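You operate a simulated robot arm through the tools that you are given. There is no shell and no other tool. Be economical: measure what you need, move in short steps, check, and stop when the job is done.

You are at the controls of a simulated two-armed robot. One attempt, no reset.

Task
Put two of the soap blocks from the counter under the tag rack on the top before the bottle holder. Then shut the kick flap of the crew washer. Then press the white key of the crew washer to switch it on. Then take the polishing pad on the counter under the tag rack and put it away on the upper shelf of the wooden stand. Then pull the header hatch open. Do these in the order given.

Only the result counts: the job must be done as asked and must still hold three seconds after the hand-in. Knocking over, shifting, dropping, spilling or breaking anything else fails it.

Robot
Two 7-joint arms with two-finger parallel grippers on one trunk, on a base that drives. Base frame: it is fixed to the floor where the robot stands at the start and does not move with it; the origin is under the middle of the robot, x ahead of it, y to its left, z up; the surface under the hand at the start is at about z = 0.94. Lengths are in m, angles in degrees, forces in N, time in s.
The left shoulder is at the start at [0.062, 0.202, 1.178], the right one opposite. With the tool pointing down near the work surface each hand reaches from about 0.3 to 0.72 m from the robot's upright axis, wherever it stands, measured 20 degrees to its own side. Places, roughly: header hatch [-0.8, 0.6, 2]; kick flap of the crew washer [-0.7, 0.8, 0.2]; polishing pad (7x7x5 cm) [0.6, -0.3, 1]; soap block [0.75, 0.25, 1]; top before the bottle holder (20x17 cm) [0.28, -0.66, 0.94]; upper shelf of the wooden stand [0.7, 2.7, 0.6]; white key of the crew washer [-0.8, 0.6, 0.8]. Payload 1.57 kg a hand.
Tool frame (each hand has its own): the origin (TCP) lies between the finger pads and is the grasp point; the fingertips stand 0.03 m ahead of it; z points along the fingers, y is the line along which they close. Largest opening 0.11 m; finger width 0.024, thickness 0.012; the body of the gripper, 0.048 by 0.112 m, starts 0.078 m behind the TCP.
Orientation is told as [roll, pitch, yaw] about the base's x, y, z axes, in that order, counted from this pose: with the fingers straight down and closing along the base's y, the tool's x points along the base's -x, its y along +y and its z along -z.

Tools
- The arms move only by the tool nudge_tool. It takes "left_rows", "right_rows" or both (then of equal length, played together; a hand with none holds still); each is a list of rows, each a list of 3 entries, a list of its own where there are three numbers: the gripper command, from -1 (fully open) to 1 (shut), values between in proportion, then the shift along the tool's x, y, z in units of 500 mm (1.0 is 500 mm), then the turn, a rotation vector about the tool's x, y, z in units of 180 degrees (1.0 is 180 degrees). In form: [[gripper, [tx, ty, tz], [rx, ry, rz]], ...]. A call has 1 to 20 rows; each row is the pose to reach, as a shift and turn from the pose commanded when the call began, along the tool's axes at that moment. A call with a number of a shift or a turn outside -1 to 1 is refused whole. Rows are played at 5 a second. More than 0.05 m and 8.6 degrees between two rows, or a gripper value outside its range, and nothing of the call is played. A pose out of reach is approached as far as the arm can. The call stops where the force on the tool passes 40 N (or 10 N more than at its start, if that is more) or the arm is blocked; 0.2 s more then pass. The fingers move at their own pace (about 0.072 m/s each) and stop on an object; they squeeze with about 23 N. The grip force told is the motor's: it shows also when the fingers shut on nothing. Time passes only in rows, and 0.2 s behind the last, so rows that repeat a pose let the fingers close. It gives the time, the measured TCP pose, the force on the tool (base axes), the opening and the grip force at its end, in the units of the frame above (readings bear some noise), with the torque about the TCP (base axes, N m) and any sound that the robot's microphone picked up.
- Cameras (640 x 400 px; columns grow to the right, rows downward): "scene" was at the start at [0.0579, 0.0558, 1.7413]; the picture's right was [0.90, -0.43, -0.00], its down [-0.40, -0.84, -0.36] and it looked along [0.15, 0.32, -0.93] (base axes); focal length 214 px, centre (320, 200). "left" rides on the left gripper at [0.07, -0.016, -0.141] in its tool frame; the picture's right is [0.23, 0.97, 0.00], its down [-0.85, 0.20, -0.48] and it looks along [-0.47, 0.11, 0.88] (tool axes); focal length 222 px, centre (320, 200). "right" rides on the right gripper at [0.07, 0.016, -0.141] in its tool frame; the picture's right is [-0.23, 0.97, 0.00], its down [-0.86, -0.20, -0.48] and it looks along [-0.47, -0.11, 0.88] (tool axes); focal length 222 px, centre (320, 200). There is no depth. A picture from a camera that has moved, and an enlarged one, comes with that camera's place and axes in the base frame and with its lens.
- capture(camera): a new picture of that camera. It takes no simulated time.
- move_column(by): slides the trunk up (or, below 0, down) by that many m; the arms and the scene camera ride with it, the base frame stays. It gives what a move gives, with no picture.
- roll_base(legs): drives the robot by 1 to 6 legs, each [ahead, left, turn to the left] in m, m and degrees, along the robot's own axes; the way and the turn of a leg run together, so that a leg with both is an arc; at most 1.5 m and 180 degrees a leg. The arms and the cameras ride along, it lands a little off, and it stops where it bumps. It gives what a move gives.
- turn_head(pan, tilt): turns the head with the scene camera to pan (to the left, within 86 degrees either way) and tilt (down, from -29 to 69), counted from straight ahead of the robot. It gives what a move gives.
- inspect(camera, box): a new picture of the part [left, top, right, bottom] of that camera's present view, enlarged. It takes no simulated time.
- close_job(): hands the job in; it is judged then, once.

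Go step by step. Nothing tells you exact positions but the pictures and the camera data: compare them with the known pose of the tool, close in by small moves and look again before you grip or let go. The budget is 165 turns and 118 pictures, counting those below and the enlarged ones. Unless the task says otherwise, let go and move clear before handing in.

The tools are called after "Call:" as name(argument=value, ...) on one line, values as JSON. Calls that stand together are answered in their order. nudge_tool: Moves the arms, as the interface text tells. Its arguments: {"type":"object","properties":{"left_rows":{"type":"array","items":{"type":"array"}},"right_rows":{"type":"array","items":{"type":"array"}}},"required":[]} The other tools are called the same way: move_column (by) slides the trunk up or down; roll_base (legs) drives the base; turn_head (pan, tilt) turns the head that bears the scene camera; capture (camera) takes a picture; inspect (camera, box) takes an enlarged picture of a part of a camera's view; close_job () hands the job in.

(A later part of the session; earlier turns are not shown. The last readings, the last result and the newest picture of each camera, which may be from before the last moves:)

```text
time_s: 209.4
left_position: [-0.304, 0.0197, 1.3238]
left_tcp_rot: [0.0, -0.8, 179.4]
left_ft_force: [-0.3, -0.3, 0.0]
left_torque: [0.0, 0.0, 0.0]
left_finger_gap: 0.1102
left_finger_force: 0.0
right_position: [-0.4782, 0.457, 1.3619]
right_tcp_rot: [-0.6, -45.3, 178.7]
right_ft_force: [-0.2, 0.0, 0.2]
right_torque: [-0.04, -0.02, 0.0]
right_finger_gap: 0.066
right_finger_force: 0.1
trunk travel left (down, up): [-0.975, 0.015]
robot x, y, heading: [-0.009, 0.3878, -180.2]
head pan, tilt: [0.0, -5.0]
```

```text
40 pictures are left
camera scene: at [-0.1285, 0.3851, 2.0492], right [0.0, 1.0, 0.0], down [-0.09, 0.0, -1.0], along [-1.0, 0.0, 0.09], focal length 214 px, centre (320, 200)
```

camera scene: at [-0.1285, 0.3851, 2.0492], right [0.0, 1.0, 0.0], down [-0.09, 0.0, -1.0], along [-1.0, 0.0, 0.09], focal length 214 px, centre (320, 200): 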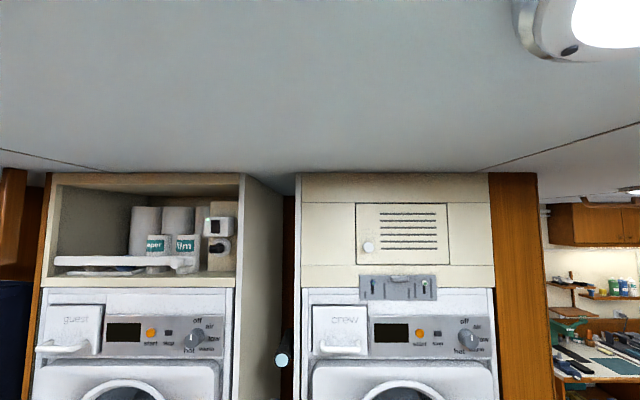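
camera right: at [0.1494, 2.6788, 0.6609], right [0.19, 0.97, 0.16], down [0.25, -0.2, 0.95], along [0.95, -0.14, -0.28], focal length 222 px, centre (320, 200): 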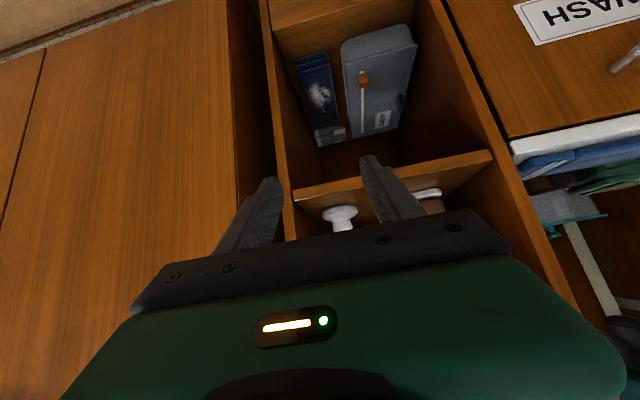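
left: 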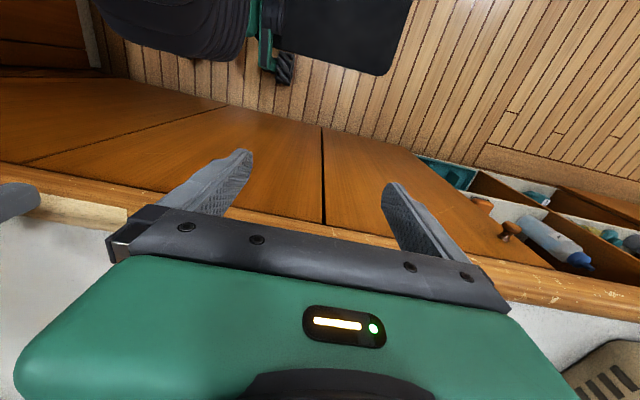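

Call:
inspect(camera="scene", box=[290, 165, 500, 315])

```text
2.67 times, centred on (395, 240) of scene
camera zoom: at [-0.1285, 0.3851, 2.0492], right [0.0, 1.0, 0.0], down [-0.09, 0.0, -1.0], along [-1.0, 0.0, 0.09], focal length 572 px, centre (120, 93)
```

zoom: 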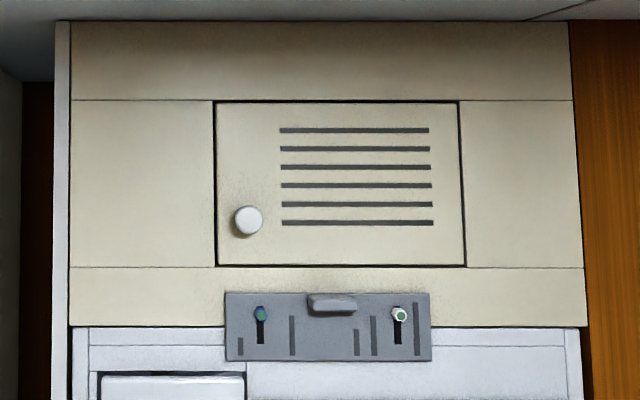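

The knob is triangulated at (−0.784, 0.529, 1.963), on the hatch's left side; the hinge is at its right (y≈0.79). I'll raise the right hand and point it forward/up.

Call:
nudge_tool(right_rows=[[-0.2, [-0.04, 0, -0.04], [0, -0.04, 0]], [-0.2, [-0.08, 0, -0.08], [0, -0.08, 0]], [-0.2, [-0.12, 0, -0.12], [0, -0.12, 0]], [-0.2, [-0.16, 0, -0.16], [0, -0.16, 0]], [-0.2, [-0.2, 0, -0.2], [0, -0.2, 0]], [-0.2, [-0.24, 0, -0.24], [0, -0.24, 0]], [-0.2, [-0.28, 0, -0.28], [0, -0.28, 0]], [-0.2, [-0.32, 0, -0.32], [0, -0.32, 0]], [-0.2, [-0.36, 0, -0.36], [0, -0.36, 0]], [-0.2, [-0.4, 0, -0.4], [0, -0.36, 0]], [-0.2, [-0.44, 0, -0.44], [0, -0.36, 0]], [-0.2, [-0.48, 0, -0.48], [0, -0.36, 0]]])

Call:
capture(camera="right")

Call:
capture(camera="scene")

```text
time_s: 212.0
left_position: [-0.3023, 0.0195, 1.3244]
left_tcp_rot: [0.1, -0.8, 179.4]
left_ft_force: [0.0, -0.1, -0.5]
left_torque: [0.03, 0.01, 0.05]
left_finger_gap: 0.11
left_finger_force: 0.1
right_position: [-0.4759, 0.4545, 1.7011]
right_tcp_rot: [-179.0, -69.9, -2.7]
right_ft_force: [-0.2, -0.2, -0.6]
right_torque: [-0.03, 0.0, -0.01]
right_finger_gap: 0.0661
right_finger_force: 0.2
right hand out of reach, approached as far as the arm can: row 3, 4, 5, 6, 7, 8, 9, 10
trunk travel left (down, up): [-0.975, 0.015]
robot x, y, heading: [-0.012, 0.3918, -179.8]
head pan, tilt: [0.0, -5.0]
```

```text
38 pictures are left
camera right: at [-0.3676, 0.4364, 1.5867], right [0.05, -0.98, 0.21], down [0.75, 0.17, 0.64], along [-0.66, 0.12, 0.74], focal length 222 px, centre (320, 200)
```

right: 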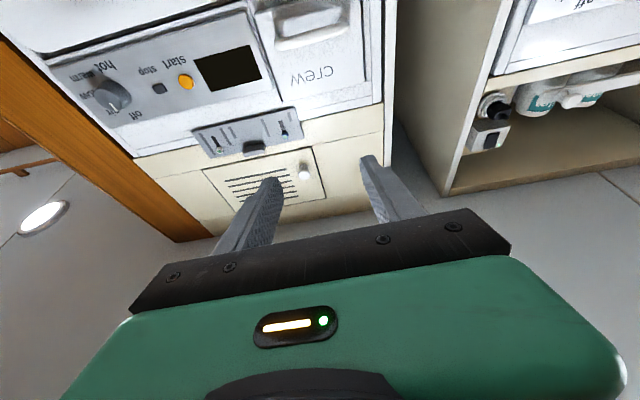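

```text
37 pictures are left
camera scene: at [-0.1263, 0.386, 2.0493], right [0.0, 1.0, 0.0], down [-0.09, 0.0, -1.0], along [-1.0, 0.0, 0.09], focal length 214 px, centre (320, 200)
```

scene: 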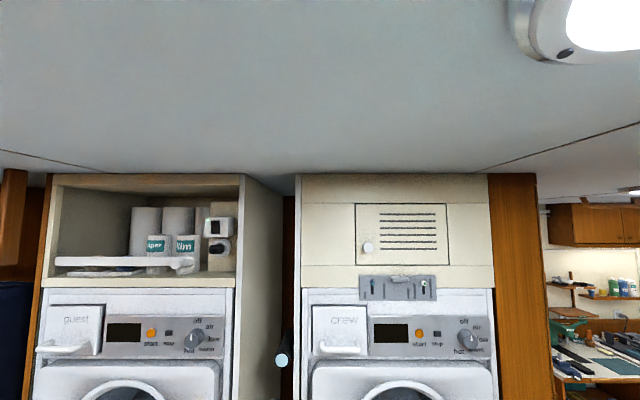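

The hand points forward/up well. I'll raise it to knob height and align in y.

Call:
move_column(by=0.014)

Call:
nudge_tool(right_rows=[[-0.2, [-0.06, -0.02, 0.022], [0, 0, 0]], [-0.2, [-0.12, -0.04, 0.044], [0, 0, 0]], [-0.2, [-0.18, -0.06, 0.066], [0, 0, 0]], [-0.2, [-0.24, -0.08, 0.088], [0, 0, 0]], [-0.2, [-0.3, -0.1, 0.11], [0, 0, 0]], [-0.2, [-0.36, -0.12, 0.131], [0, 0, 0]], [-0.2, [-0.41, -0.135, 0.149], [0, 0, 0]], [-0.2, [-0.45, -0.149, 0.163], [0, 0, 0]], [-0.2, [-0.45, -0.149, 0.163], [0, 0, 0]]])

Call:
capture(camera="right")

```text
time_s: 212.6
left_position: [-0.3027, 0.0186, 1.3371]
left_tcp_rot: [-0.1, -0.8, 179.3]
left_ft_force: [0.2, 1.3, -0.9]
left_torque: [0.02, -0.01, -0.01]
left_finger_gap: 0.1103
left_finger_force: 0.2
right_position: [-0.4753, 0.4543, 1.715]
right_tcp_rot: [-178.9, -69.8, -2.6]
right_ft_force: [0.6, 0.5, -0.7]
right_torque: [0.02, -0.05, -0.03]
right_finger_gap: 0.0661
right_finger_force: 0.0
trunk travel left (down, up): [-0.989, 0.001]
robot x, y, heading: [-0.0068, 0.3927, -180.0]
head pan, tilt: [0.0, -5.0]
```

```text
time_s: 214.6
left_position: [-0.3033, 0.0181, 1.3386]
left_tcp_rot: [0.0, -0.7, 179.4]
left_ft_force: [0.6, 0.5, -0.1]
left_torque: [0.02, -0.02, -0.03]
left_finger_gap: 0.1098
left_finger_force: 0.2
right_position: [-0.5112, 0.4539, 1.8887]
right_tcp_rot: [-179.0, -69.8, -2.6]
right_ft_force: [0.6, -0.7, -0.4]
right_torque: [-0.03, -0.01, 0.02]
right_finger_gap: 0.0661
right_finger_force: 0.0
right hand out of reach, approached as far as the arm can: row 2, 3, 4, 5, 6, 7, 8, 9
trunk travel left (down, up): [-0.989, 0.001]
robot x, y, heading: [-0.0103, 0.3921, -179.9]
head pan, tilt: [0.0, -5.0]
```

```text
36 pictures are left
camera right: at [-0.4037, 0.4352, 1.774], right [0.05, -0.98, 0.21], down [0.75, 0.17, 0.64], along [-0.66, 0.12, 0.74], focal length 222 px, centre (320, 200)
```

right: 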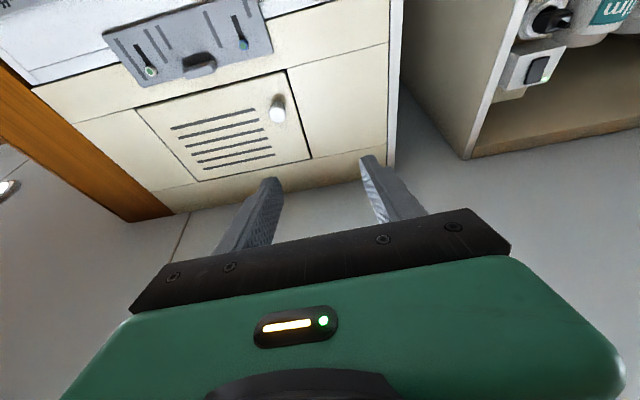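

The arm tops out in this pose; tilting the fingers further up (≈135°) should give more height.

Call:
nudge_tool(right_rows=[[-0.2, [0, 0, 0], [0, -0.035, 0]], [-0.2, [0, 0, 0], [0, -0.07, 0]], [-0.2, [0, 0, 0], [0, -0.105, 0]], [-0.2, [0, 0, 0], [0, -0.14, 0]], [-0.2, [0, 0, 0], [0, -0.14, 0]]])

```text
time_s: 215.8
left_position: [-0.3041, 0.0183, 1.3374]
left_tcp_rot: [-0.1, -0.7, 179.4]
left_ft_force: [0.0, 0.2, -1.3]
left_torque: [-0.01, 0.02, -0.02]
left_finger_gap: 0.1102
left_finger_force: 0.0
right_position: [-0.5117, 0.4527, 1.8886]
right_tcp_rot: [-179.6, -44.6, -2.0]
right_ft_force: [0.2, 0.6, 0.1]
right_torque: [0.04, -0.02, -0.02]
right_finger_gap: 0.066
right_finger_force: 0.1
trunk travel left (down, up): [-0.989, 0.001]
robot x, y, heading: [-0.0108, 0.3867, -180.2]
head pan, tilt: [0.0, -5.0]
```

Now raise to z≈1.96.

Call:
nudge_tool(right_rows=[[-0.2, [-0.04, 0, 0.018], [0, 0, 0]], [-0.2, [-0.08, 0, 0.036], [0, 0, 0]], [-0.2, [-0.12, 0, 0.052], [0, 0, 0]], [-0.2, [-0.148, 0, 0.064], [0, 0, 0]], [-0.2, [-0.148, 0, 0.064], [0, 0, 0]]])

Call:
capture(camera="right")

Call:
capture(camera="scene")

```text
time_s: 217.0
left_position: [-0.3042, 0.0206, 1.3395]
left_tcp_rot: [0.0, -0.7, 179.3]
left_ft_force: [-0.6, 0.0, 0.3]
left_torque: [0.01, -0.01, -0.02]
left_finger_gap: 0.1102
left_finger_force: 0.0
right_position: [-0.4824, 0.4529, 1.9617]
right_tcp_rot: [-179.5, -44.5, -1.9]
right_ft_force: [-0.8, 0.3, 0.9]
right_torque: [0.02, -0.04, -0.01]
right_finger_gap: 0.0664
right_finger_force: 0.0
trunk travel left (down, up): [-0.989, 0.001]
robot x, y, heading: [-0.0069, 0.3899, -179.8]
head pan, tilt: [0.0, -5.0]
```

```text
35 pictures are left
camera right: at [-0.4338, 0.4359, 1.8129], right [0.13, -0.98, 0.15], down [0.95, 0.17, 0.26], along [-0.28, 0.11, 0.95], focal length 222 px, centre (320, 200)
```

right: 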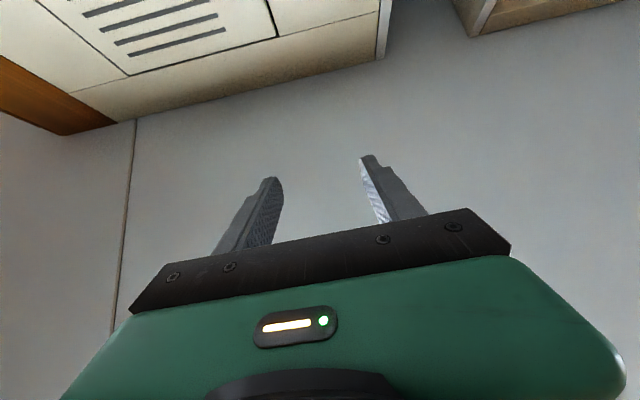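

```text
34 pictures are left
camera scene: at [-0.1281, 0.3853, 2.0633], right [0.0, 1.0, 0.0], down [-0.09, 0.0, -1.0], along [-1.0, 0.0, 0.09], focal length 214 px, centre (320, 200)
```

scene: 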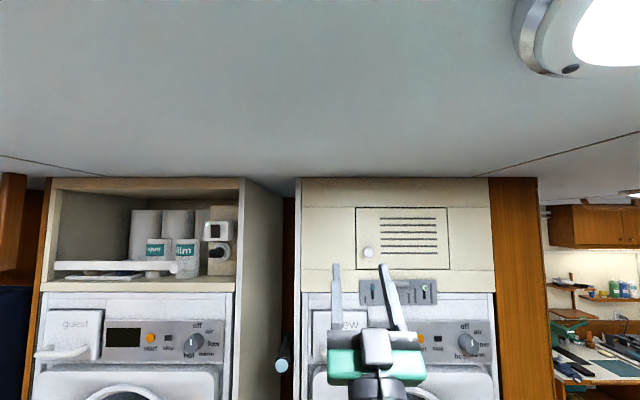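

Height is right. I'll drive right 0.075 and ahead 0.2, then look at the alignment.

Call:
roll_base(legs=[[0, -0.075, 0], [0.2, 0, 0]])

Call:
nudge_tool(right_rows=[[-0.2, [0, 0, 0], [0, 0, 0]], [-0.2, [0, 0, 0], [0, 0, 0]], [-0.2, [0, 0, 0], [0, 0, 0]], [-0.2, [0, 0, 0], [0, 0, 0]], [-0.2, [0, 0, 0], [0, 0, 0]], [-0.2, [0, 0, 0], [0, 0, 0]], [-0.2, [0, 0, 0], [0, 0, 0]], [-0.2, [0, 0, 0], [0, 0, 0]]])

Call:
capture(camera="right")

Call:
inspect(camera="scene", box=[240, 140, 480, 290])

```text
time_s: 219.2
left_position: [-0.4987, 0.0637, 1.3305]
left_tcp_rot: [-1.1, -1.0, 179.8]
left_ft_force: [-0.3, 0.1, 0.1]
left_torque: [0.02, 0.03, 0.07]
left_finger_gap: 0.1099
left_finger_force: 0.1
right_position: [-0.6747, 0.4832, 1.9656]
right_tcp_rot: [-177.9, -44.4, -3.0]
right_ft_force: [-1.0, -0.7, 0.3]
right_torque: [-0.09, 0.02, -0.05]
right_finger_gap: 0.0658
right_finger_force: 0.1
trunk travel left (down, up): [-0.989, 0.001]
robot x, y, heading: [-0.2094, 0.4598, -180.0]
head pan, tilt: [0.0, -5.0]
```

```text
time_s: 221.0
left_position: [-0.5038, 0.0806, 1.3353]
left_tcp_rot: [-0.5, -0.7, 179.9]
left_ft_force: [-0.9, 0.1, 0.7]
left_torque: [-0.06, 0.0, 0.01]
left_finger_gap: 0.1098
left_finger_force: 0.1
right_position: [-0.6839, 0.5089, 1.9619]
right_tcp_rot: [-179.1, -44.7, -2.0]
right_ft_force: [-0.1, -0.2, -0.2]
right_torque: [0.01, 0.0, -0.02]
right_finger_gap: 0.0658
right_finger_force: 0.1
trunk travel left (down, up): [-0.989, 0.001]
robot x, y, heading: [-0.2097, 0.4609, -179.8]
head pan, tilt: [0.0, -5.0]
```

```text
33 pictures are left
camera right: at [-0.6355, 0.4942, 1.8125], right [0.14, -0.98, 0.15], down [0.95, 0.17, 0.26], along [-0.28, 0.1, 0.95], focal length 222 px, centre (320, 200)
```

right: 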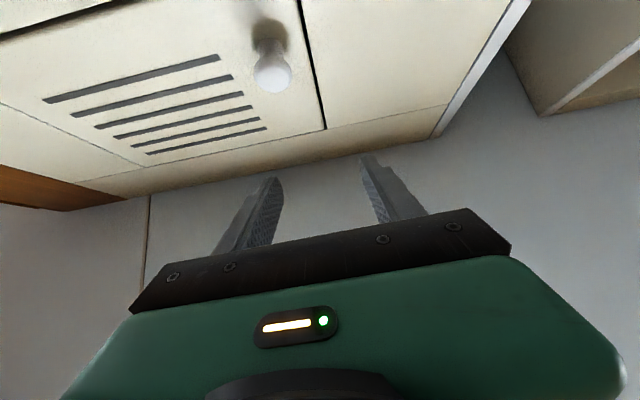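

```text
2.67 times, centred on (360, 215) of scene
camera zoom: at [-0.3306, 0.435, 2.0631], right [0.0, 1.0, 0.01], down [-0.09, 0.01, -1.0], along [-1.0, 0.0, 0.09], focal length 572 px, centre (213, 160)
```

zoom: 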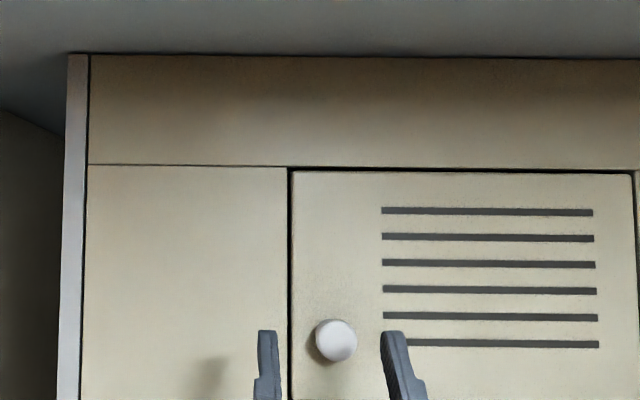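

The knob front is at (−0.797, 0.535, 1.961). I'll drive 0.085 m ahead, then align y with the arm.

Call:
roll_base(legs=[[0.085, 0, 0]])

Call:
nudge_tool(right_rows=[[-0.2, [0, -0.02, 0], [0, 0, 0]], [-0.2, [0, -0.04, 0], [0, 0, 0]], [-0.2, [0, -0.04, 0], [0, 0, 0]], [-0.2, [0, -0.04, 0], [0, 0, 0]], [-0.2, [0, -0.04, 0], [0, 0, 0]]])

Call:
capture(camera="right")

Call:
capture(camera="scene")

```text
time_s: 222.1
left_position: [-0.5778, 0.0834, 1.3378]
left_tcp_rot: [-0.2, -1.3, 179.9]
left_ft_force: [-0.4, 0.1, -0.3]
left_torque: [-0.02, 0.05, 0.04]
left_finger_gap: 0.1098
left_finger_force: 0.1
right_position: [-0.7489, 0.5143, 1.9672]
right_tcp_rot: [-179.3, -44.1, -1.8]
right_ft_force: [0.9, -0.8, 0.0]
right_torque: [-0.02, -0.04, -0.01]
right_finger_gap: 0.0659
right_finger_force: 0.1
trunk travel left (down, up): [-0.989, 0.001]
robot x, y, heading: [-0.3001, 0.46, -179.9]
head pan, tilt: [0.0, -5.0]
```

```text
time_s: 223.3
left_position: [-0.5905, 0.1007, 1.3415]
left_tcp_rot: [0.4, -0.6, 179.7]
left_ft_force: [0.2, 0.3, 0.0]
left_torque: [0.03, -0.01, -0.02]
left_finger_gap: 0.11
left_finger_force: 0.0
right_position: [-0.769, 0.5577, 1.9619]
right_tcp_rot: [179.9, -44.7, -1.1]
right_ft_force: [0.3, -4.6, 1.6]
right_torque: [-0.04, 0.05, 0.11]
right_finger_gap: 0.0717
right_finger_force: 3.1
trunk travel left (down, up): [-0.989, 0.001]
robot x, y, heading: [-0.2956, 0.4621, -179.9]
head pan, tilt: [0.0, -5.0]
```

```text
31 pictures are left
camera right: at [-0.7202, 0.5397, 1.8125], right [0.14, -0.98, 0.16], down [0.95, 0.18, 0.26], along [-0.28, 0.12, 0.95], focal length 222 px, centre (320, 200)
```

right: 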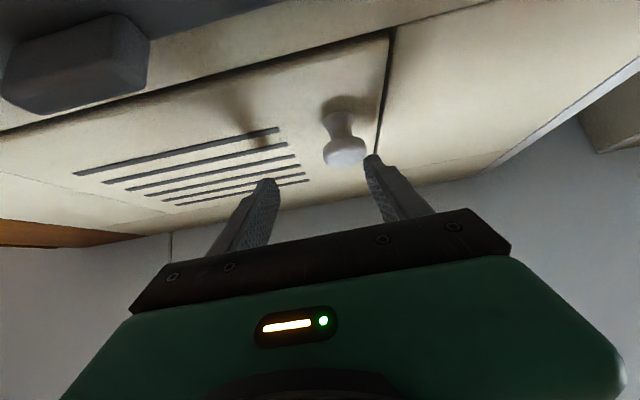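

```text
30 pictures are left
camera scene: at [-0.4162, 0.4604, 2.0633], right [0.0, 1.0, 0.0], down [-0.09, 0.0, -1.0], along [-1.0, 0.0, 0.09], focal length 214 px, centre (320, 200)
```

scene: 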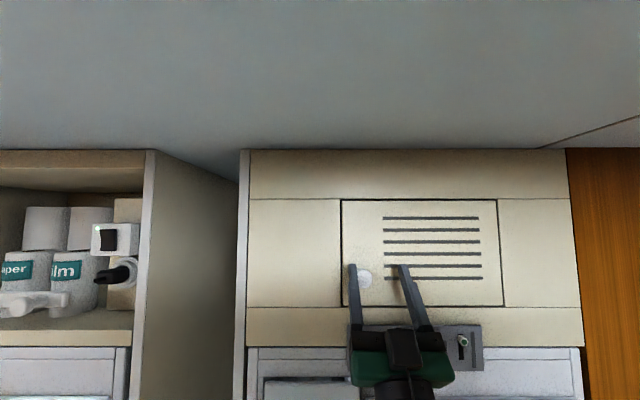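

The left finger touches the knob's side. I'll shift back 2 cm in y, go 2.5 cm deeper and check.

Call:
nudge_tool(right_rows=[[-0.3, [0, 0.03, 0], [0, 0, 0]], [-0.3, [0, 0.04, 0], [0, 0, 0]], [-0.3, [0.018, 0.04, 0.018], [0, 0, 0]], [-0.3, [0.035, 0.04, 0.035], [0, 0, 0]], [-0.3, [0.035, 0.04, 0.035], [0, 0, 0]], [-0.3, [0.035, 0.04, 0.035], [0, 0, 0]]])

Call:
capture(camera="right")

```text
time_s: 224.7
left_position: [-0.5898, 0.096, 1.3401]
left_tcp_rot: [0.3, -0.7, 179.8]
left_ft_force: [1.0, 0.1, -0.2]
left_torque: [0.03, 0.0, -0.04]
left_finger_gap: 0.11
left_finger_force: 0.0
right_position: [-0.7937, 0.5337, 1.9618]
right_tcp_rot: [180.0, -44.7, -1.4]
right_ft_force: [1.5, 0.2, -0.4]
right_torque: [-0.04, -0.03, -0.04]
right_finger_gap: 0.0717
right_finger_force: 0.0
trunk travel left (down, up): [-0.989, 0.001]
robot x, y, heading: [-0.2945, 0.4601, -179.8]
head pan, tilt: [0.0, -5.0]
```

```text
29 pictures are left
camera right: at [-0.7458, 0.5159, 1.8122], right [0.14, -0.98, 0.16], down [0.95, 0.18, 0.26], along [-0.28, 0.12, 0.95], focal length 222 px, centre (320, 200)
```

right: 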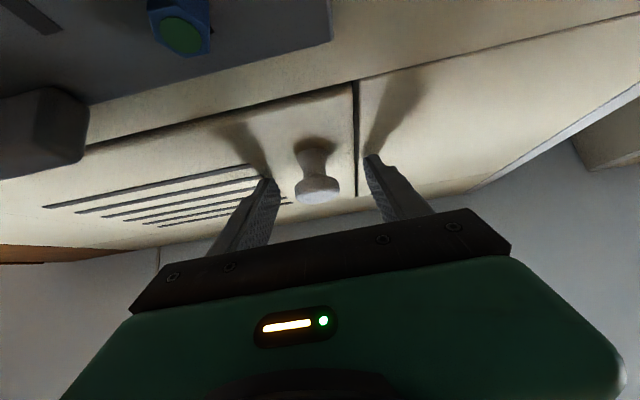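

The knob head is exactly at the TCP. Closing the grip.

Call:
nudge_tool(right_rows=[[0.2, [0, 0, 0], [0, 0, 0]], [1, [0, 0, 0], [0, 0, 0]], [1, [0, 0, 0], [0, 0, 0]], [1, [0, 0, 0], [0, 0, 0]], [1, [0, 0, 0], [0, 0, 0]]])

```text
time_s: 225.9
left_position: [-0.5895, 0.0923, 1.3382]
left_tcp_rot: [0.2, -0.7, 179.8]
left_ft_force: [0.3, -0.3, 0.9]
left_torque: [0.02, 0.02, 0.04]
left_finger_gap: 0.1098
left_finger_force: 0.0
right_position: [-0.7942, 0.526, 1.9615]
right_tcp_rot: [-179.6, -44.8, -1.4]
right_ft_force: [-0.4, -10.6, 1.4]
right_torque: [1.24, 0.2, 1.74]
right_finger_gap: 0.0479
right_finger_force: 44.5
trunk travel left (down, up): [-0.989, 0.001]
robot x, y, heading: [-0.2981, 0.4595, -179.9]
head pan, tilt: [0.0, -5.0]
```

Call:
capture(camera="right")

Call:
inspect(camera="scene", box=[310, 220, 450, 320])

```text
28 pictures are left
camera right: at [-0.7454, 0.5098, 1.8124], right [0.14, -0.98, 0.16], down [0.95, 0.18, 0.26], along [-0.28, 0.11, 0.95], focal length 222 px, centre (320, 200)
```

right: 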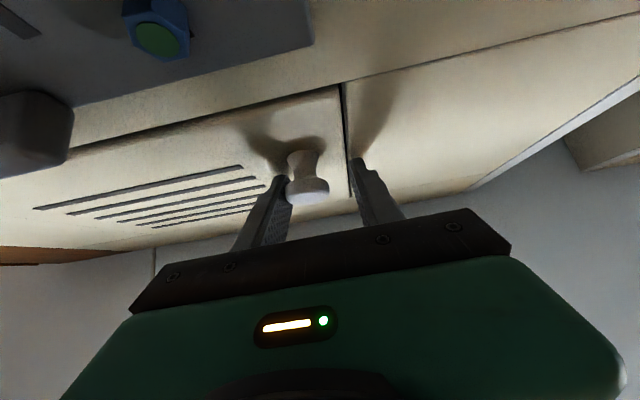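

```text
4.00 times, centred on (380, 270) of scene
camera zoom: at [-0.4156, 0.4443, 2.0632], right [0.0, 1.0, 0.01], down [-0.09, 0.01, -1.0], along [-1.0, 0.0, 0.09], focal length 858 px, centre (80, -80)
```

zoom: 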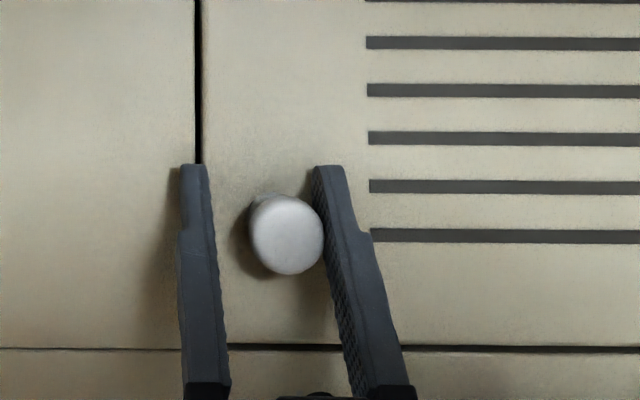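

Only the right finger touches the knob; I'll shift the hand 1 cm to +y while closing.

Call:
nudge_tool(right_rows=[[1, [0, -0.01, 0], [0, 0, 0]], [1, [0, -0.02, 0], [0, 0, 0]], [1, [0, -0.024, 0], [0, 0, 0]], [1, [0, -0.024, 0], [0, 0, 0]], [1, [0, -0.024, 0], [0, 0, 0]]])

Call:
capture(camera="right")

```text
time_s: 227.1
left_position: [-0.5905, 0.086, 1.3362]
left_tcp_rot: [-0.2, -0.7, 179.8]
left_ft_force: [0.6, 0.1, 0.4]
left_torque: [-0.02, 0.0, 0.03]
left_finger_gap: 0.1098
left_finger_force: 0.0
right_position: [-0.7937, 0.5255, 1.9617]
right_tcp_rot: [-179.1, -44.8, -1.5]
right_ft_force: [-1.0, -28.4, -5.3]
right_torque: [0.65, 0.29, 1.16]
right_finger_gap: 0.0477
right_finger_force: 45.4
trunk travel left (down, up): [-0.989, 0.001]
robot x, y, heading: [-0.2955, 0.4604, -180.0]
head pan, tilt: [0.0, -5.0]
```

```text
26 pictures are left
camera right: at [-0.7449, 0.5111, 1.8125], right [0.14, -0.98, 0.15], down [0.95, 0.18, 0.26], along [-0.29, 0.1, 0.95], focal length 222 px, centre (320, 200)
```

right: 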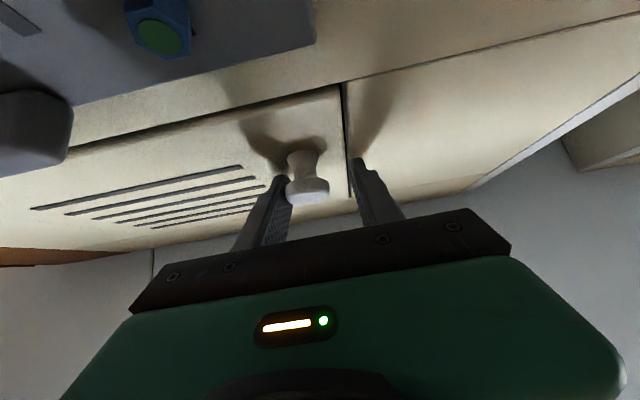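

The left fingertip is caught on the hatch's edge. I'll open, back off 12 mm, re-centre and close again.

Call:
nudge_tool(right_rows=[[0.0, [0, 0, 0], [0, 0, 0]], [-0.2, [-0.008, 0, -0.008], [0, 0, 0]], [-0.2, [-0.018, 0, -0.018], [0, 0, 0]], [-0.2, [-0.018, 0, -0.018], [0, 0, 0]], [-0.2, [-0.018, 0, -0.018], [0, 0, 0]]])

Call:
capture(camera="right")

```text
time_s: 228.3
left_position: [-0.59, 0.093, 1.3389]
left_tcp_rot: [0.2, -0.6, 179.8]
left_ft_force: [0.7, -0.4, -0.2]
left_torque: [-0.04, 0.01, -0.01]
left_finger_gap: 0.1099
left_finger_force: 0.1
right_position: [-0.7796, 0.5408, 1.9624]
right_tcp_rot: [-179.8, -44.6, -1.5]
right_ft_force: [-0.1, -10.4, 3.5]
right_torque: [-0.02, 0.12, 0.29]
right_finger_gap: 0.0748
right_finger_force: 5.5
trunk travel left (down, up): [-0.989, 0.001]
robot x, y, heading: [-0.2932, 0.4595, -180.0]
head pan, tilt: [0.0, -5.0]
```

```text
25 pictures are left
camera right: at [-0.7315, 0.5229, 1.8131], right [0.14, -0.98, 0.16], down [0.95, 0.18, 0.26], along [-0.28, 0.11, 0.95], focal length 222 px, centre (320, 200)
```

right: 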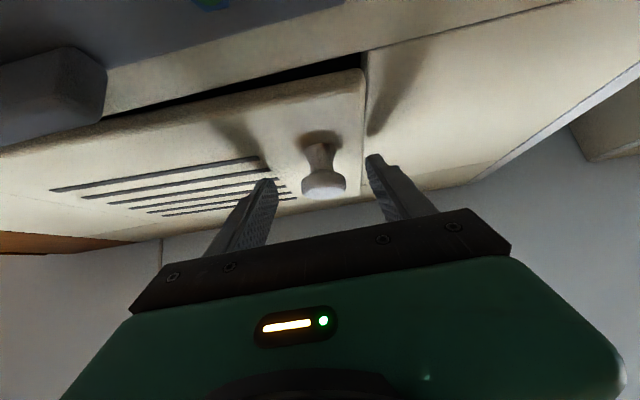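

The hatch has come slightly ajar. I'll back 16 mm along the fingers so the tips clear the edge, and close on the knob head.

Call:
nudge_tool(right_rows=[[-0.2, [0, 0.0, -0.02], [0, 0, 0]], [-0.2, [0, 0.0, -0.03], [0, 0, 0]], [-0.2, [0, 0.0, -0.03], [0, 0, 0]], [0.4, [0, 0.0, -0.03], [0, 0, 0]], [1, [0, 0.0, -0.03], [0, 0, 0]], [1, [0, 0.0, -0.03], [0, 0, 0]], [1, [0, 0.0, -0.03], [0, 0, 0]], [1, [0, 0.0, -0.03], [0, 0, 0]]])

Call:
capture(camera="right")

```text
time_s: 230.1
left_position: [-0.5893, 0.09, 1.3381]
left_tcp_rot: [0.0, -0.7, 179.7]
left_ft_force: [-0.4, -0.6, -0.1]
left_torque: [0.02, -0.01, 0.0]
left_finger_gap: 0.1099
left_finger_force: 0.1
right_position: [-0.7694, 0.5343, 1.9523]
right_tcp_rot: [-179.4, -44.8, -1.6]
right_ft_force: [1.0, -16.9, -2.8]
right_torque: [0.06, 0.04, 0.56]
right_finger_gap: 0.0308
right_finger_force: 39.7
trunk travel left (down, up): [-0.989, 0.001]
robot x, y, heading: [-0.2984, 0.4616, -179.7]
head pan, tilt: [0.0, -5.0]
```

```text
24 pictures are left
camera right: at [-0.7212, 0.5181, 1.8018], right [0.14, -0.98, 0.15], down [0.95, 0.18, 0.26], along [-0.28, 0.11, 0.95], focal length 222 px, centre (320, 200)
```

right: 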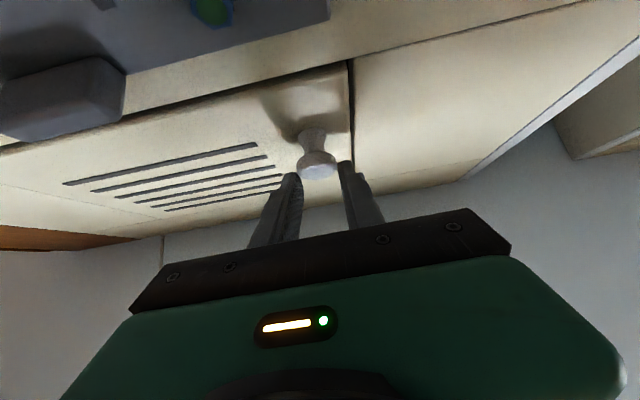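

I'll try a gentle 3 cm pull and see whether the hatch follows.

Call:
nudge_tool(right_rows=[[1, [-0.014, 0, -0.014], [0, 0, 0]], [1, [-0.028, 0, -0.028], [0, 0, 0]], [1, [-0.042, 0, -0.042], [0, 0, 0]], [1, [-0.042, 0, -0.042], [0, 0, 0]]])

Call:
capture(camera="right")

```text
time_s: 231.1
left_position: [-0.5895, 0.0911, 1.3393]
left_tcp_rot: [0.2, -0.8, 179.8]
left_ft_force: [-0.3, -0.5, 0.7]
left_torque: [0.03, -0.05, -0.01]
left_finger_gap: 0.1102
left_finger_force: 0.1
right_position: [-0.7507, 0.5365, 1.9505]
right_tcp_rot: [-179.7, -44.5, -1.7]
right_ft_force: [1.4, -15.0, -2.3]
right_torque: [0.15, 0.23, 0.3]
right_finger_gap: 0.0307
right_finger_force: 39.1
right hand out of reach, approached as far as the arm can: row 3, 4
trunk travel left (down, up): [-0.989, 0.001]
robot x, y, heading: [-0.2944, 0.4555, -180.0]
head pan, tilt: [0.0, -5.0]
```

```text
23 pictures are left
camera right: at [-0.7012, 0.5201, 1.8021], right [0.14, -0.98, 0.16], down [0.95, 0.18, 0.26], along [-0.28, 0.11, 0.95], focal length 222 px, centre (320, 200)
```

right: 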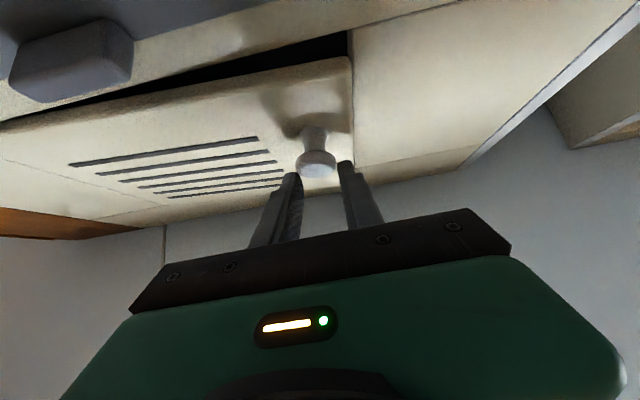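

The hatch follows the knob. The arm is at its limit, so I pull by driving the base back along the hatch's arc.

Call:
roll_base(legs=[[-0.06, -0.013, 0], [-0.06, -0.028, 0]])

Call:
capture(camera="right")

Call:
capture(camera="scene")

```text
time_s: 232.7
left_position: [-0.4754, 0.1384, 1.3387]
left_tcp_rot: [0.3, -0.4, 179.9]
left_ft_force: [0.2, -0.5, -0.4]
left_torque: [-0.03, -0.04, 0.0]
left_finger_gap: 0.1102
left_finger_force: 0.0
right_position: [-0.6404, 0.5876, 1.948]
right_tcp_rot: [179.9, -45.1, -1.4]
right_ft_force: [0.3, 0.0, -0.6]
right_torque: [0.01, 0.1, 0.03]
right_finger_gap: 0.0
right_finger_force: 21.2
trunk travel left (down, up): [-0.989, 0.001]
robot x, y, heading: [-0.1705, 0.4989, -179.7]
head pan, tilt: [0.0, -5.0]
```

```text
22 pictures are left
camera right: at [-0.5916, 0.5702, 1.7985], right [0.14, -0.98, 0.16], down [0.95, 0.18, 0.27], along [-0.29, 0.12, 0.95], focal length 222 px, centre (320, 200)
```

right: 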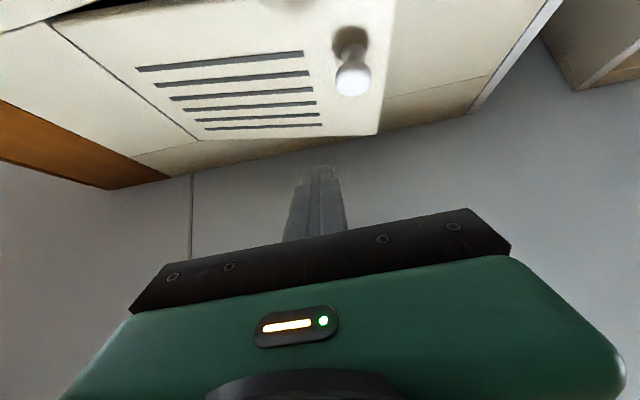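

```text
21 pictures are left
camera scene: at [-0.3016, 0.5019, 2.0628], right [0.0, 1.0, 0.0], down [-0.08, 0.0, -1.0], along [-1.0, 0.0, 0.08], focal length 214 px, centre (320, 200)
```

scene: 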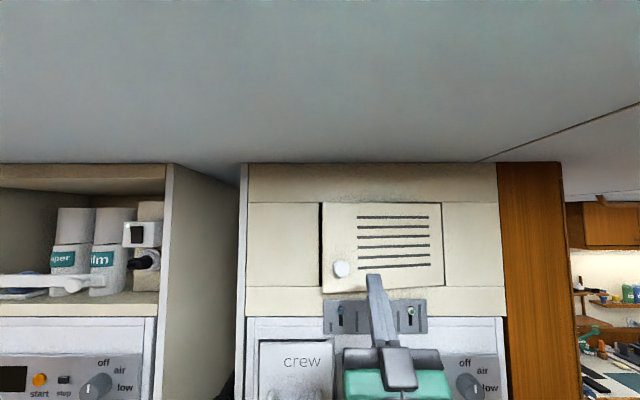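

The grip slipped, but the hatch is about 30° open. Next I hook closed fingers behind its bottom edge: lower, drive in under it, then raise.

Call:
nudge_tool(right_rows=[[1, [0.03, 0, -0.03], [0, 0, 0]], [1, [0.06, 0, -0.06], [0, 0, 0]], [1, [0.085, 0, -0.085], [0, 0, 0]], [1, [0.085, 0, -0.085], [0, 0, 0]]])

Call:
capture(camera="right")

Call:
inspect(camera="scene", box=[240, 170, 500, 330])

```text
time_s: 233.7
left_position: [-0.4769, 0.1356, 1.3366]
left_tcp_rot: [0.3, -0.4, 179.9]
left_ft_force: [-0.3, 0.7, -1.2]
left_torque: [-0.03, -0.01, -0.01]
left_finger_gap: 0.11
left_finger_force: 0.0
right_position: [-0.6429, 0.5826, 1.8851]
right_tcp_rot: [-179.9, -45.2, -1.5]
right_ft_force: [-0.2, 1.1, -0.3]
right_torque: [0.05, 0.06, 0.01]
right_finger_gap: 0.0
right_finger_force: 21.0
trunk travel left (down, up): [-0.989, 0.001]
robot x, y, heading: [-0.1747, 0.5008, -180.0]
head pan, tilt: [0.0, -5.0]
```

```text
20 pictures are left
camera right: at [-0.5942, 0.5658, 1.7374], right [0.14, -0.98, 0.16], down [0.95, 0.18, 0.27], along [-0.29, 0.11, 0.95], focal length 222 px, centre (320, 200)
```

right: 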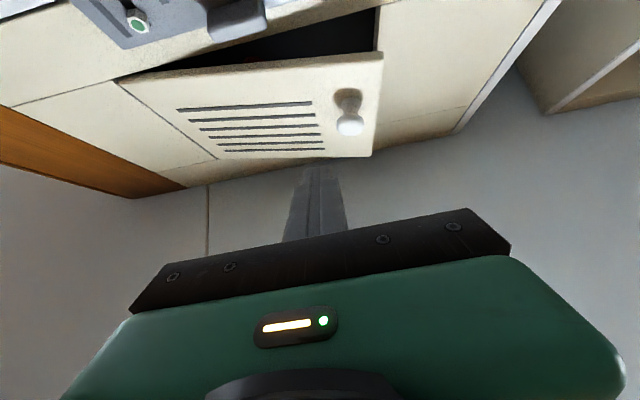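

```text
2.46 times, centred on (370, 250) of scene
camera zoom: at [-0.3064, 0.497, 2.0624], right [0.0, 1.0, 0.0], down [-0.08, 0.0, -1.0], along [-1.0, 0.0, 0.08], focal length 528 px, centre (197, 77)
```

zoom: 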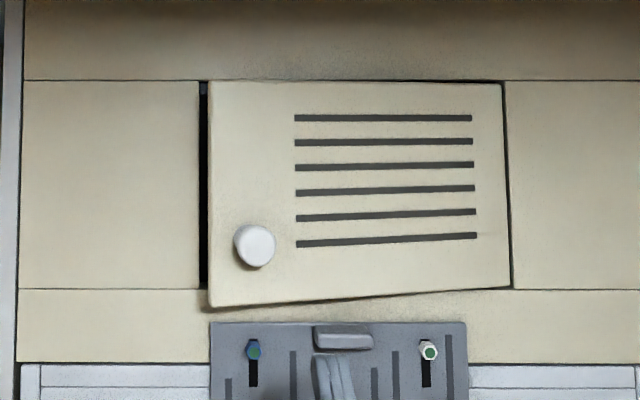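

The two views agree now: the hatch's free bottom corner is at (−0.771, 0.508, 1.904), so it is only ~10° open. I'll yaw the hand ~30° so the left finger can hook behind the free edge while the right one stays at the knob's front.

Call:
nudge_tool(right_rows=[[0, [-0.02, 0.04, 0.02], [0.024, 0, -0.024]], [-0.27, [-0.04, 0.08, 0.04], [0.048, 0, -0.048]], [-0.27, [-0.06, 0.12, 0.06], [0.072, 0, -0.072]], [-0.27, [-0.08, 0.16, 0.08], [0.096, 0, -0.096]], [-0.27, [-0.099, 0.19, 0.099], [0.118, 0, -0.118]], [-0.27, [-0.099, 0.19, 0.099], [0.118, 0, -0.118]]])

Call:
capture(camera="right")

```text
time_s: 235.1
left_position: [-0.4716, 0.135, 1.338]
left_tcp_rot: [0.1, -0.4, 179.7]
left_ft_force: [0.3, -0.7, 0.4]
left_torque: [0.04, 0.0, 0.0]
left_finger_gap: 0.1099
left_finger_force: 0.1
right_position: [-0.6371, 0.4864, 1.9602]
right_tcp_rot: [-179.9, -44.8, -31.6]
right_ft_force: [0.4, 0.3, 0.8]
right_torque: [-0.03, -0.01, 0.02]
right_finger_gap: 0.0696
right_finger_force: 0.1
trunk travel left (down, up): [-0.989, 0.001]
robot x, y, heading: [-0.1762, 0.4968, -180.0]
head pan, tilt: [0.0, -5.0]
```

```text
18 pictures are left
camera right: at [-0.6042, 0.4463, 1.8096], right [-0.37, -0.91, 0.16], down [0.91, -0.32, 0.26], along [-0.19, 0.24, 0.95], focal length 222 px, centre (320, 200)
```

right: 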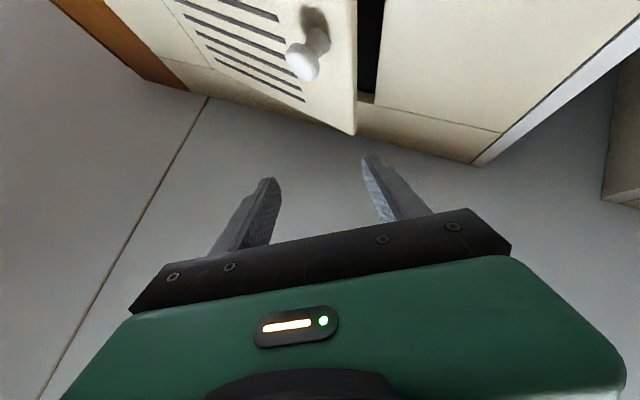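

The yawed pose works. Drive 0.1 m ahead and look.

Call:
roll_base(legs=[[0.1, 0, 0]])

Call:
capture(camera="right")

Call:
inspect(camera="scene", box=[240, 170, 500, 330])

```text
time_s: 236.2
left_position: [-0.5532, 0.1404, 1.3443]
left_tcp_rot: [0.3, -1.3, 179.8]
left_ft_force: [0.5, 0.8, 0.2]
left_torque: [0.01, 0.0, -0.04]
left_finger_gap: 0.1102
left_finger_force: 0.1
right_position: [-0.7113, 0.4955, 1.9656]
right_tcp_rot: [179.2, -44.3, -30.8]
right_ft_force: [0.3, -1.0, 1.6]
right_torque: [-0.06, -0.11, 0.02]
right_finger_gap: 0.07
right_finger_force: 0.1
trunk travel left (down, up): [-0.989, 0.001]
robot x, y, heading: [-0.273, 0.5031, -179.8]
head pan, tilt: [0.0, -5.0]
```

```text
17 pictures are left
camera right: at [-0.6793, 0.4539, 1.8163], right [-0.37, -0.91, 0.17], down [0.91, -0.32, 0.25], along [-0.18, 0.25, 0.95], focal length 222 px, centre (320, 200)
```

right: 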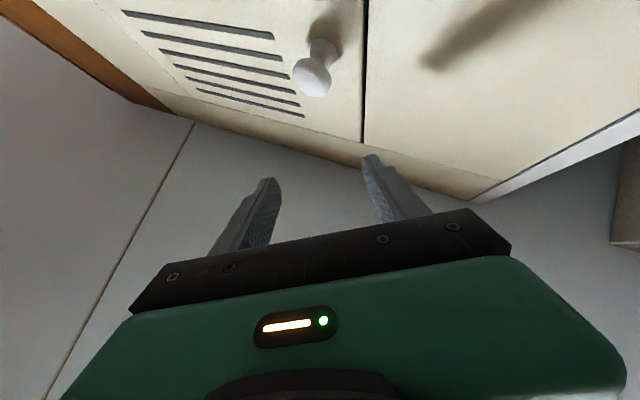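

```text
2.46 times, centred on (370, 250) of scene
camera zoom: at [-0.3681, 0.5002, 2.0647], right [0.0, 1.0, 0.0], down [-0.1, 0.0, -0.99], along [-0.99, 0.0, 0.1], focal length 528 px, centre (197, 77)
```

zoom: 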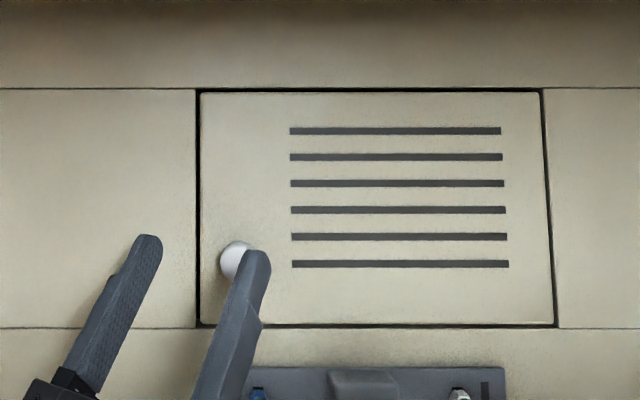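

The right finger pushed the knob and the hatch swung nearly shut. I'll go back to a straight knob grip, backing off first and un-yawing the hand.

Call:
roll_base(legs=[[-0.03, 0, 0]])

Call:
nudge_tool(right_rows=[[-0.1, [0.01, -0.016, 0.003], [-0.024, 0, 0.024]], [-0.1, [0.02, -0.032, 0.006], [-0.048, 0, 0.048]], [-0.1, [0.03, -0.048, 0.009], [-0.072, 0, 0.072]], [-0.1, [0.04, -0.064, 0.012], [-0.096, 0, 0.096]], [0.1, [0.05, -0.078, 0.014], [-0.118, 0, 0.118]], [0.1, [0.05, -0.078, 0.014], [-0.118, 0, 0.118]], [0.1, [0.05, -0.078, 0.014], [-0.118, 0, 0.118]], [0.1, [0.05, -0.078, 0.014], [-0.118, 0, 0.118]]])

Call:
capture(camera="right")

```text
time_s: 237.1
left_position: [-0.5348, 0.1364, 1.341]
left_tcp_rot: [0.3, -0.7, 179.8]
left_ft_force: [1.0, 0.3, -1.3]
left_torque: [0.0, -0.01, -0.05]
left_finger_gap: 0.11
left_finger_force: 0.1
right_position: [-0.6982, 0.4902, 1.9616]
right_tcp_rot: [179.7, -44.8, -31.2]
right_ft_force: [-0.8, -0.2, -0.3]
right_torque: [0.03, 0.02, -0.04]
right_finger_gap: 0.0701
right_finger_force: 0.1
trunk travel left (down, up): [-0.989, 0.001]
robot x, y, heading: [-0.2455, 0.5005, -179.8]
head pan, tilt: [0.0, -5.0]
```

```text
time_s: 238.9
left_position: [-0.5412, 0.1381, 1.3391]
left_tcp_rot: [0.3, -0.6, 179.8]
left_ft_force: [0.3, 0.5, 0.6]
left_torque: [-0.01, -0.04, 0.01]
left_finger_gap: 0.1102
left_finger_force: 0.0
right_position: [-0.7059, 0.5356, 1.9473]
right_tcp_rot: [180.0, -44.9, -1.3]
right_ft_force: [-0.3, 0.5, 0.3]
right_torque: [0.02, 0.04, -0.04]
right_finger_gap: 0.0493
right_finger_force: 0.0
trunk travel left (down, up): [-0.989, 0.001]
robot x, y, heading: [-0.2464, 0.5012, -179.7]
head pan, tilt: [0.0, -5.0]
```

```text
15 pictures are left
camera right: at [-0.6574, 0.5193, 1.7969], right [0.14, -0.98, 0.16], down [0.95, 0.18, 0.26], along [-0.29, 0.12, 0.95], focal length 222 px, centre (320, 200)
```

right: 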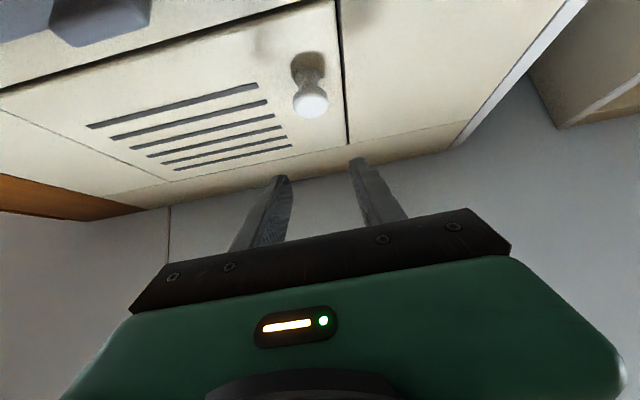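

The hand is lined up (y 0.5356) with the knob at (−0.797, 0.535, 1.956). Moving forward with the arm.

Call:
nudge_tool(right_rows=[[0.1, [0.03, 0, 0.03], [0, 0, 0]], [0.1, [0.06, 0, 0.06], [0, 0, 0]], [0.1, [0.09, 0, 0.09], [0, 0, 0]], [0.1, [0.107, 0, 0.107], [0, 0, 0]], [0.1, [0.107, 0, 0.107], [0, 0, 0]]])

Call:
capture(camera="right")

```text
time_s: 240.1
left_position: [-0.5355, 0.1402, 1.34]
left_tcp_rot: [0.4, -0.6, 179.8]
left_ft_force: [0.0, 0.7, -0.7]
left_torque: [-0.02, 0.0, -0.01]
left_finger_gap: 0.1103
left_finger_force: 0.0
right_position: [-0.7768, 0.542, 1.948]
right_tcp_rot: [179.9, -44.6, -1.2]
right_ft_force: [0.3, 0.8, 0.6]
right_torque: [0.01, -0.05, 0.04]
right_finger_gap: 0.0498
right_finger_force: 0.0
trunk travel left (down, up): [-0.989, 0.001]
robot x, y, heading: [-0.2399, 0.5011, -179.9]
head pan, tilt: [0.0, -5.0]
```

```text
14 pictures are left
camera right: at [-0.7284, 0.5243, 1.7986], right [0.14, -0.98, 0.16], down [0.95, 0.18, 0.26], along [-0.28, 0.12, 0.95], focal length 222 px, centre (320, 200)
```

right: 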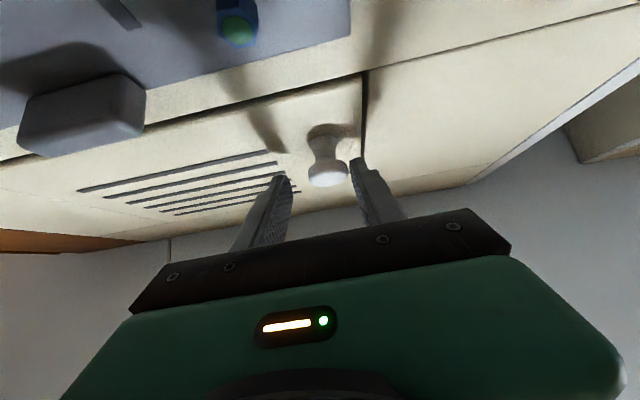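

Centred within 6 mm. I'll adjust slightly (−y, down 1 cm, 8 mm deeper), and close.

Call:
nudge_tool(right_rows=[[0.1, [0.013, 0.014, -0.001], [0, 0, 0]], [0.1, [0.026, 0.014, -0.003], [0, 0, 0]], [0.1, [0.026, 0.014, -0.003], [0, 0, 0]], [1, [0.026, 0.014, -0.003], [0, 0, 0]], [1, [0.026, 0.014, -0.003], [0, 0, 0]], [1, [0.026, 0.014, -0.003], [0, 0, 0]]])

Call:
capture(camera="right")

```text
time_s: 241.5
left_position: [-0.5381, 0.1401, 1.3396]
left_tcp_rot: [0.4, -0.6, 179.8]
left_ft_force: [-0.6, -0.6, -0.8]
left_torque: [0.0, -0.01, 0.01]
left_finger_gap: 0.1098
left_finger_force: 0.1
right_position: [-0.7868, 0.5343, 1.9381]
right_tcp_rot: [179.8, -44.9, -1.2]
right_ft_force: [-0.3, 0.3, 0.0]
right_torque: [0.03, 0.13, -0.12]
right_finger_gap: 0.0313
right_finger_force: 40.2
trunk travel left (down, up): [-0.989, 0.001]
robot x, y, heading: [-0.2453, 0.5016, -179.6]
head pan, tilt: [0.0, -5.0]
```

```text
13 pictures are left
camera right: at [-0.738, 0.5168, 1.7879], right [0.14, -0.98, 0.16], down [0.95, 0.18, 0.26], along [-0.28, 0.12, 0.95], focal length 222 px, centre (320, 200)
```

right: 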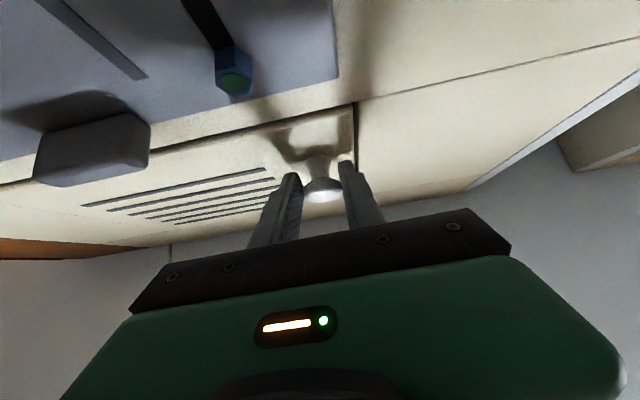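

A firm, centred grip (gap 0.031, no side force). Pulling along the hatch's arc with the arm.

Call:
nudge_tool(right_rows=[[1, [-0.0189, -0.0007, -0.0189], [-0.0118, 0, 0.0118]], [1, [-0.0378, -0.0028, -0.0378], [-0.0236, 0, 0.0236]], [1, [-0.0564, -0.006, -0.0564], [-0.0354, 0, 0.0354]], [1, [-0.075, -0.011, -0.075], [-0.0471, 0, 0.0471]], [1, [-0.0933, -0.0174, -0.0933], [-0.0589, 0, 0.0589]], [1, [-0.1114, -0.025, -0.1114], [-0.0707, 0, 0.0707]], [1, [-0.1114, -0.025, -0.1114], [-0.0707, 0, 0.0707]]])

Call:
capture(camera="right")

```text
time_s: 243.1
left_position: [-0.5405, 0.1481, 1.3425]
left_tcp_rot: [0.8, -0.5, 179.8]
left_ft_force: [-0.2, -0.4, -0.7]
left_torque: [0.0, 0.02, 0.02]
left_finger_gap: 0.1099
left_finger_force: 0.0
right_position: [-0.7096, 0.5578, 1.9376]
right_tcp_rot: [179.2, -44.6, 16.9]
right_ft_force: [-4.9, 13.5, 10.0]
right_torque: [-0.13, -0.76, -0.44]
right_finger_gap: 0.0315
right_finger_force: 40.7
trunk travel left (down, up): [-0.989, 0.001]
robot x, y, heading: [-0.2427, 0.5015, -180.1]
head pan, tilt: [0.0, -5.0]
```

```text
12 pictures are left
camera right: at [-0.6579, 0.5549, 1.7877], right [0.43, -0.89, 0.17], down [0.85, 0.46, 0.26], along [-0.31, 0.03, 0.95], focal length 222 px, centre (320, 200)
```

right: 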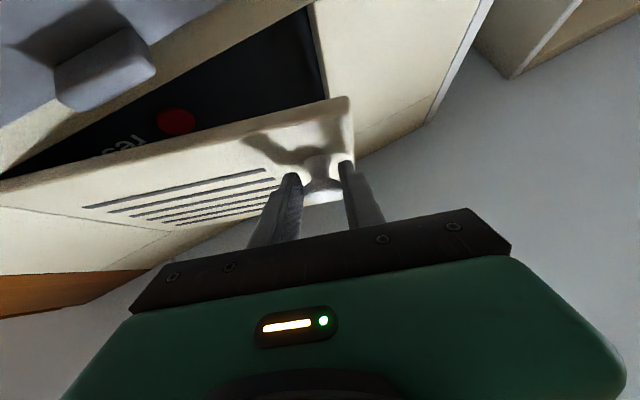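

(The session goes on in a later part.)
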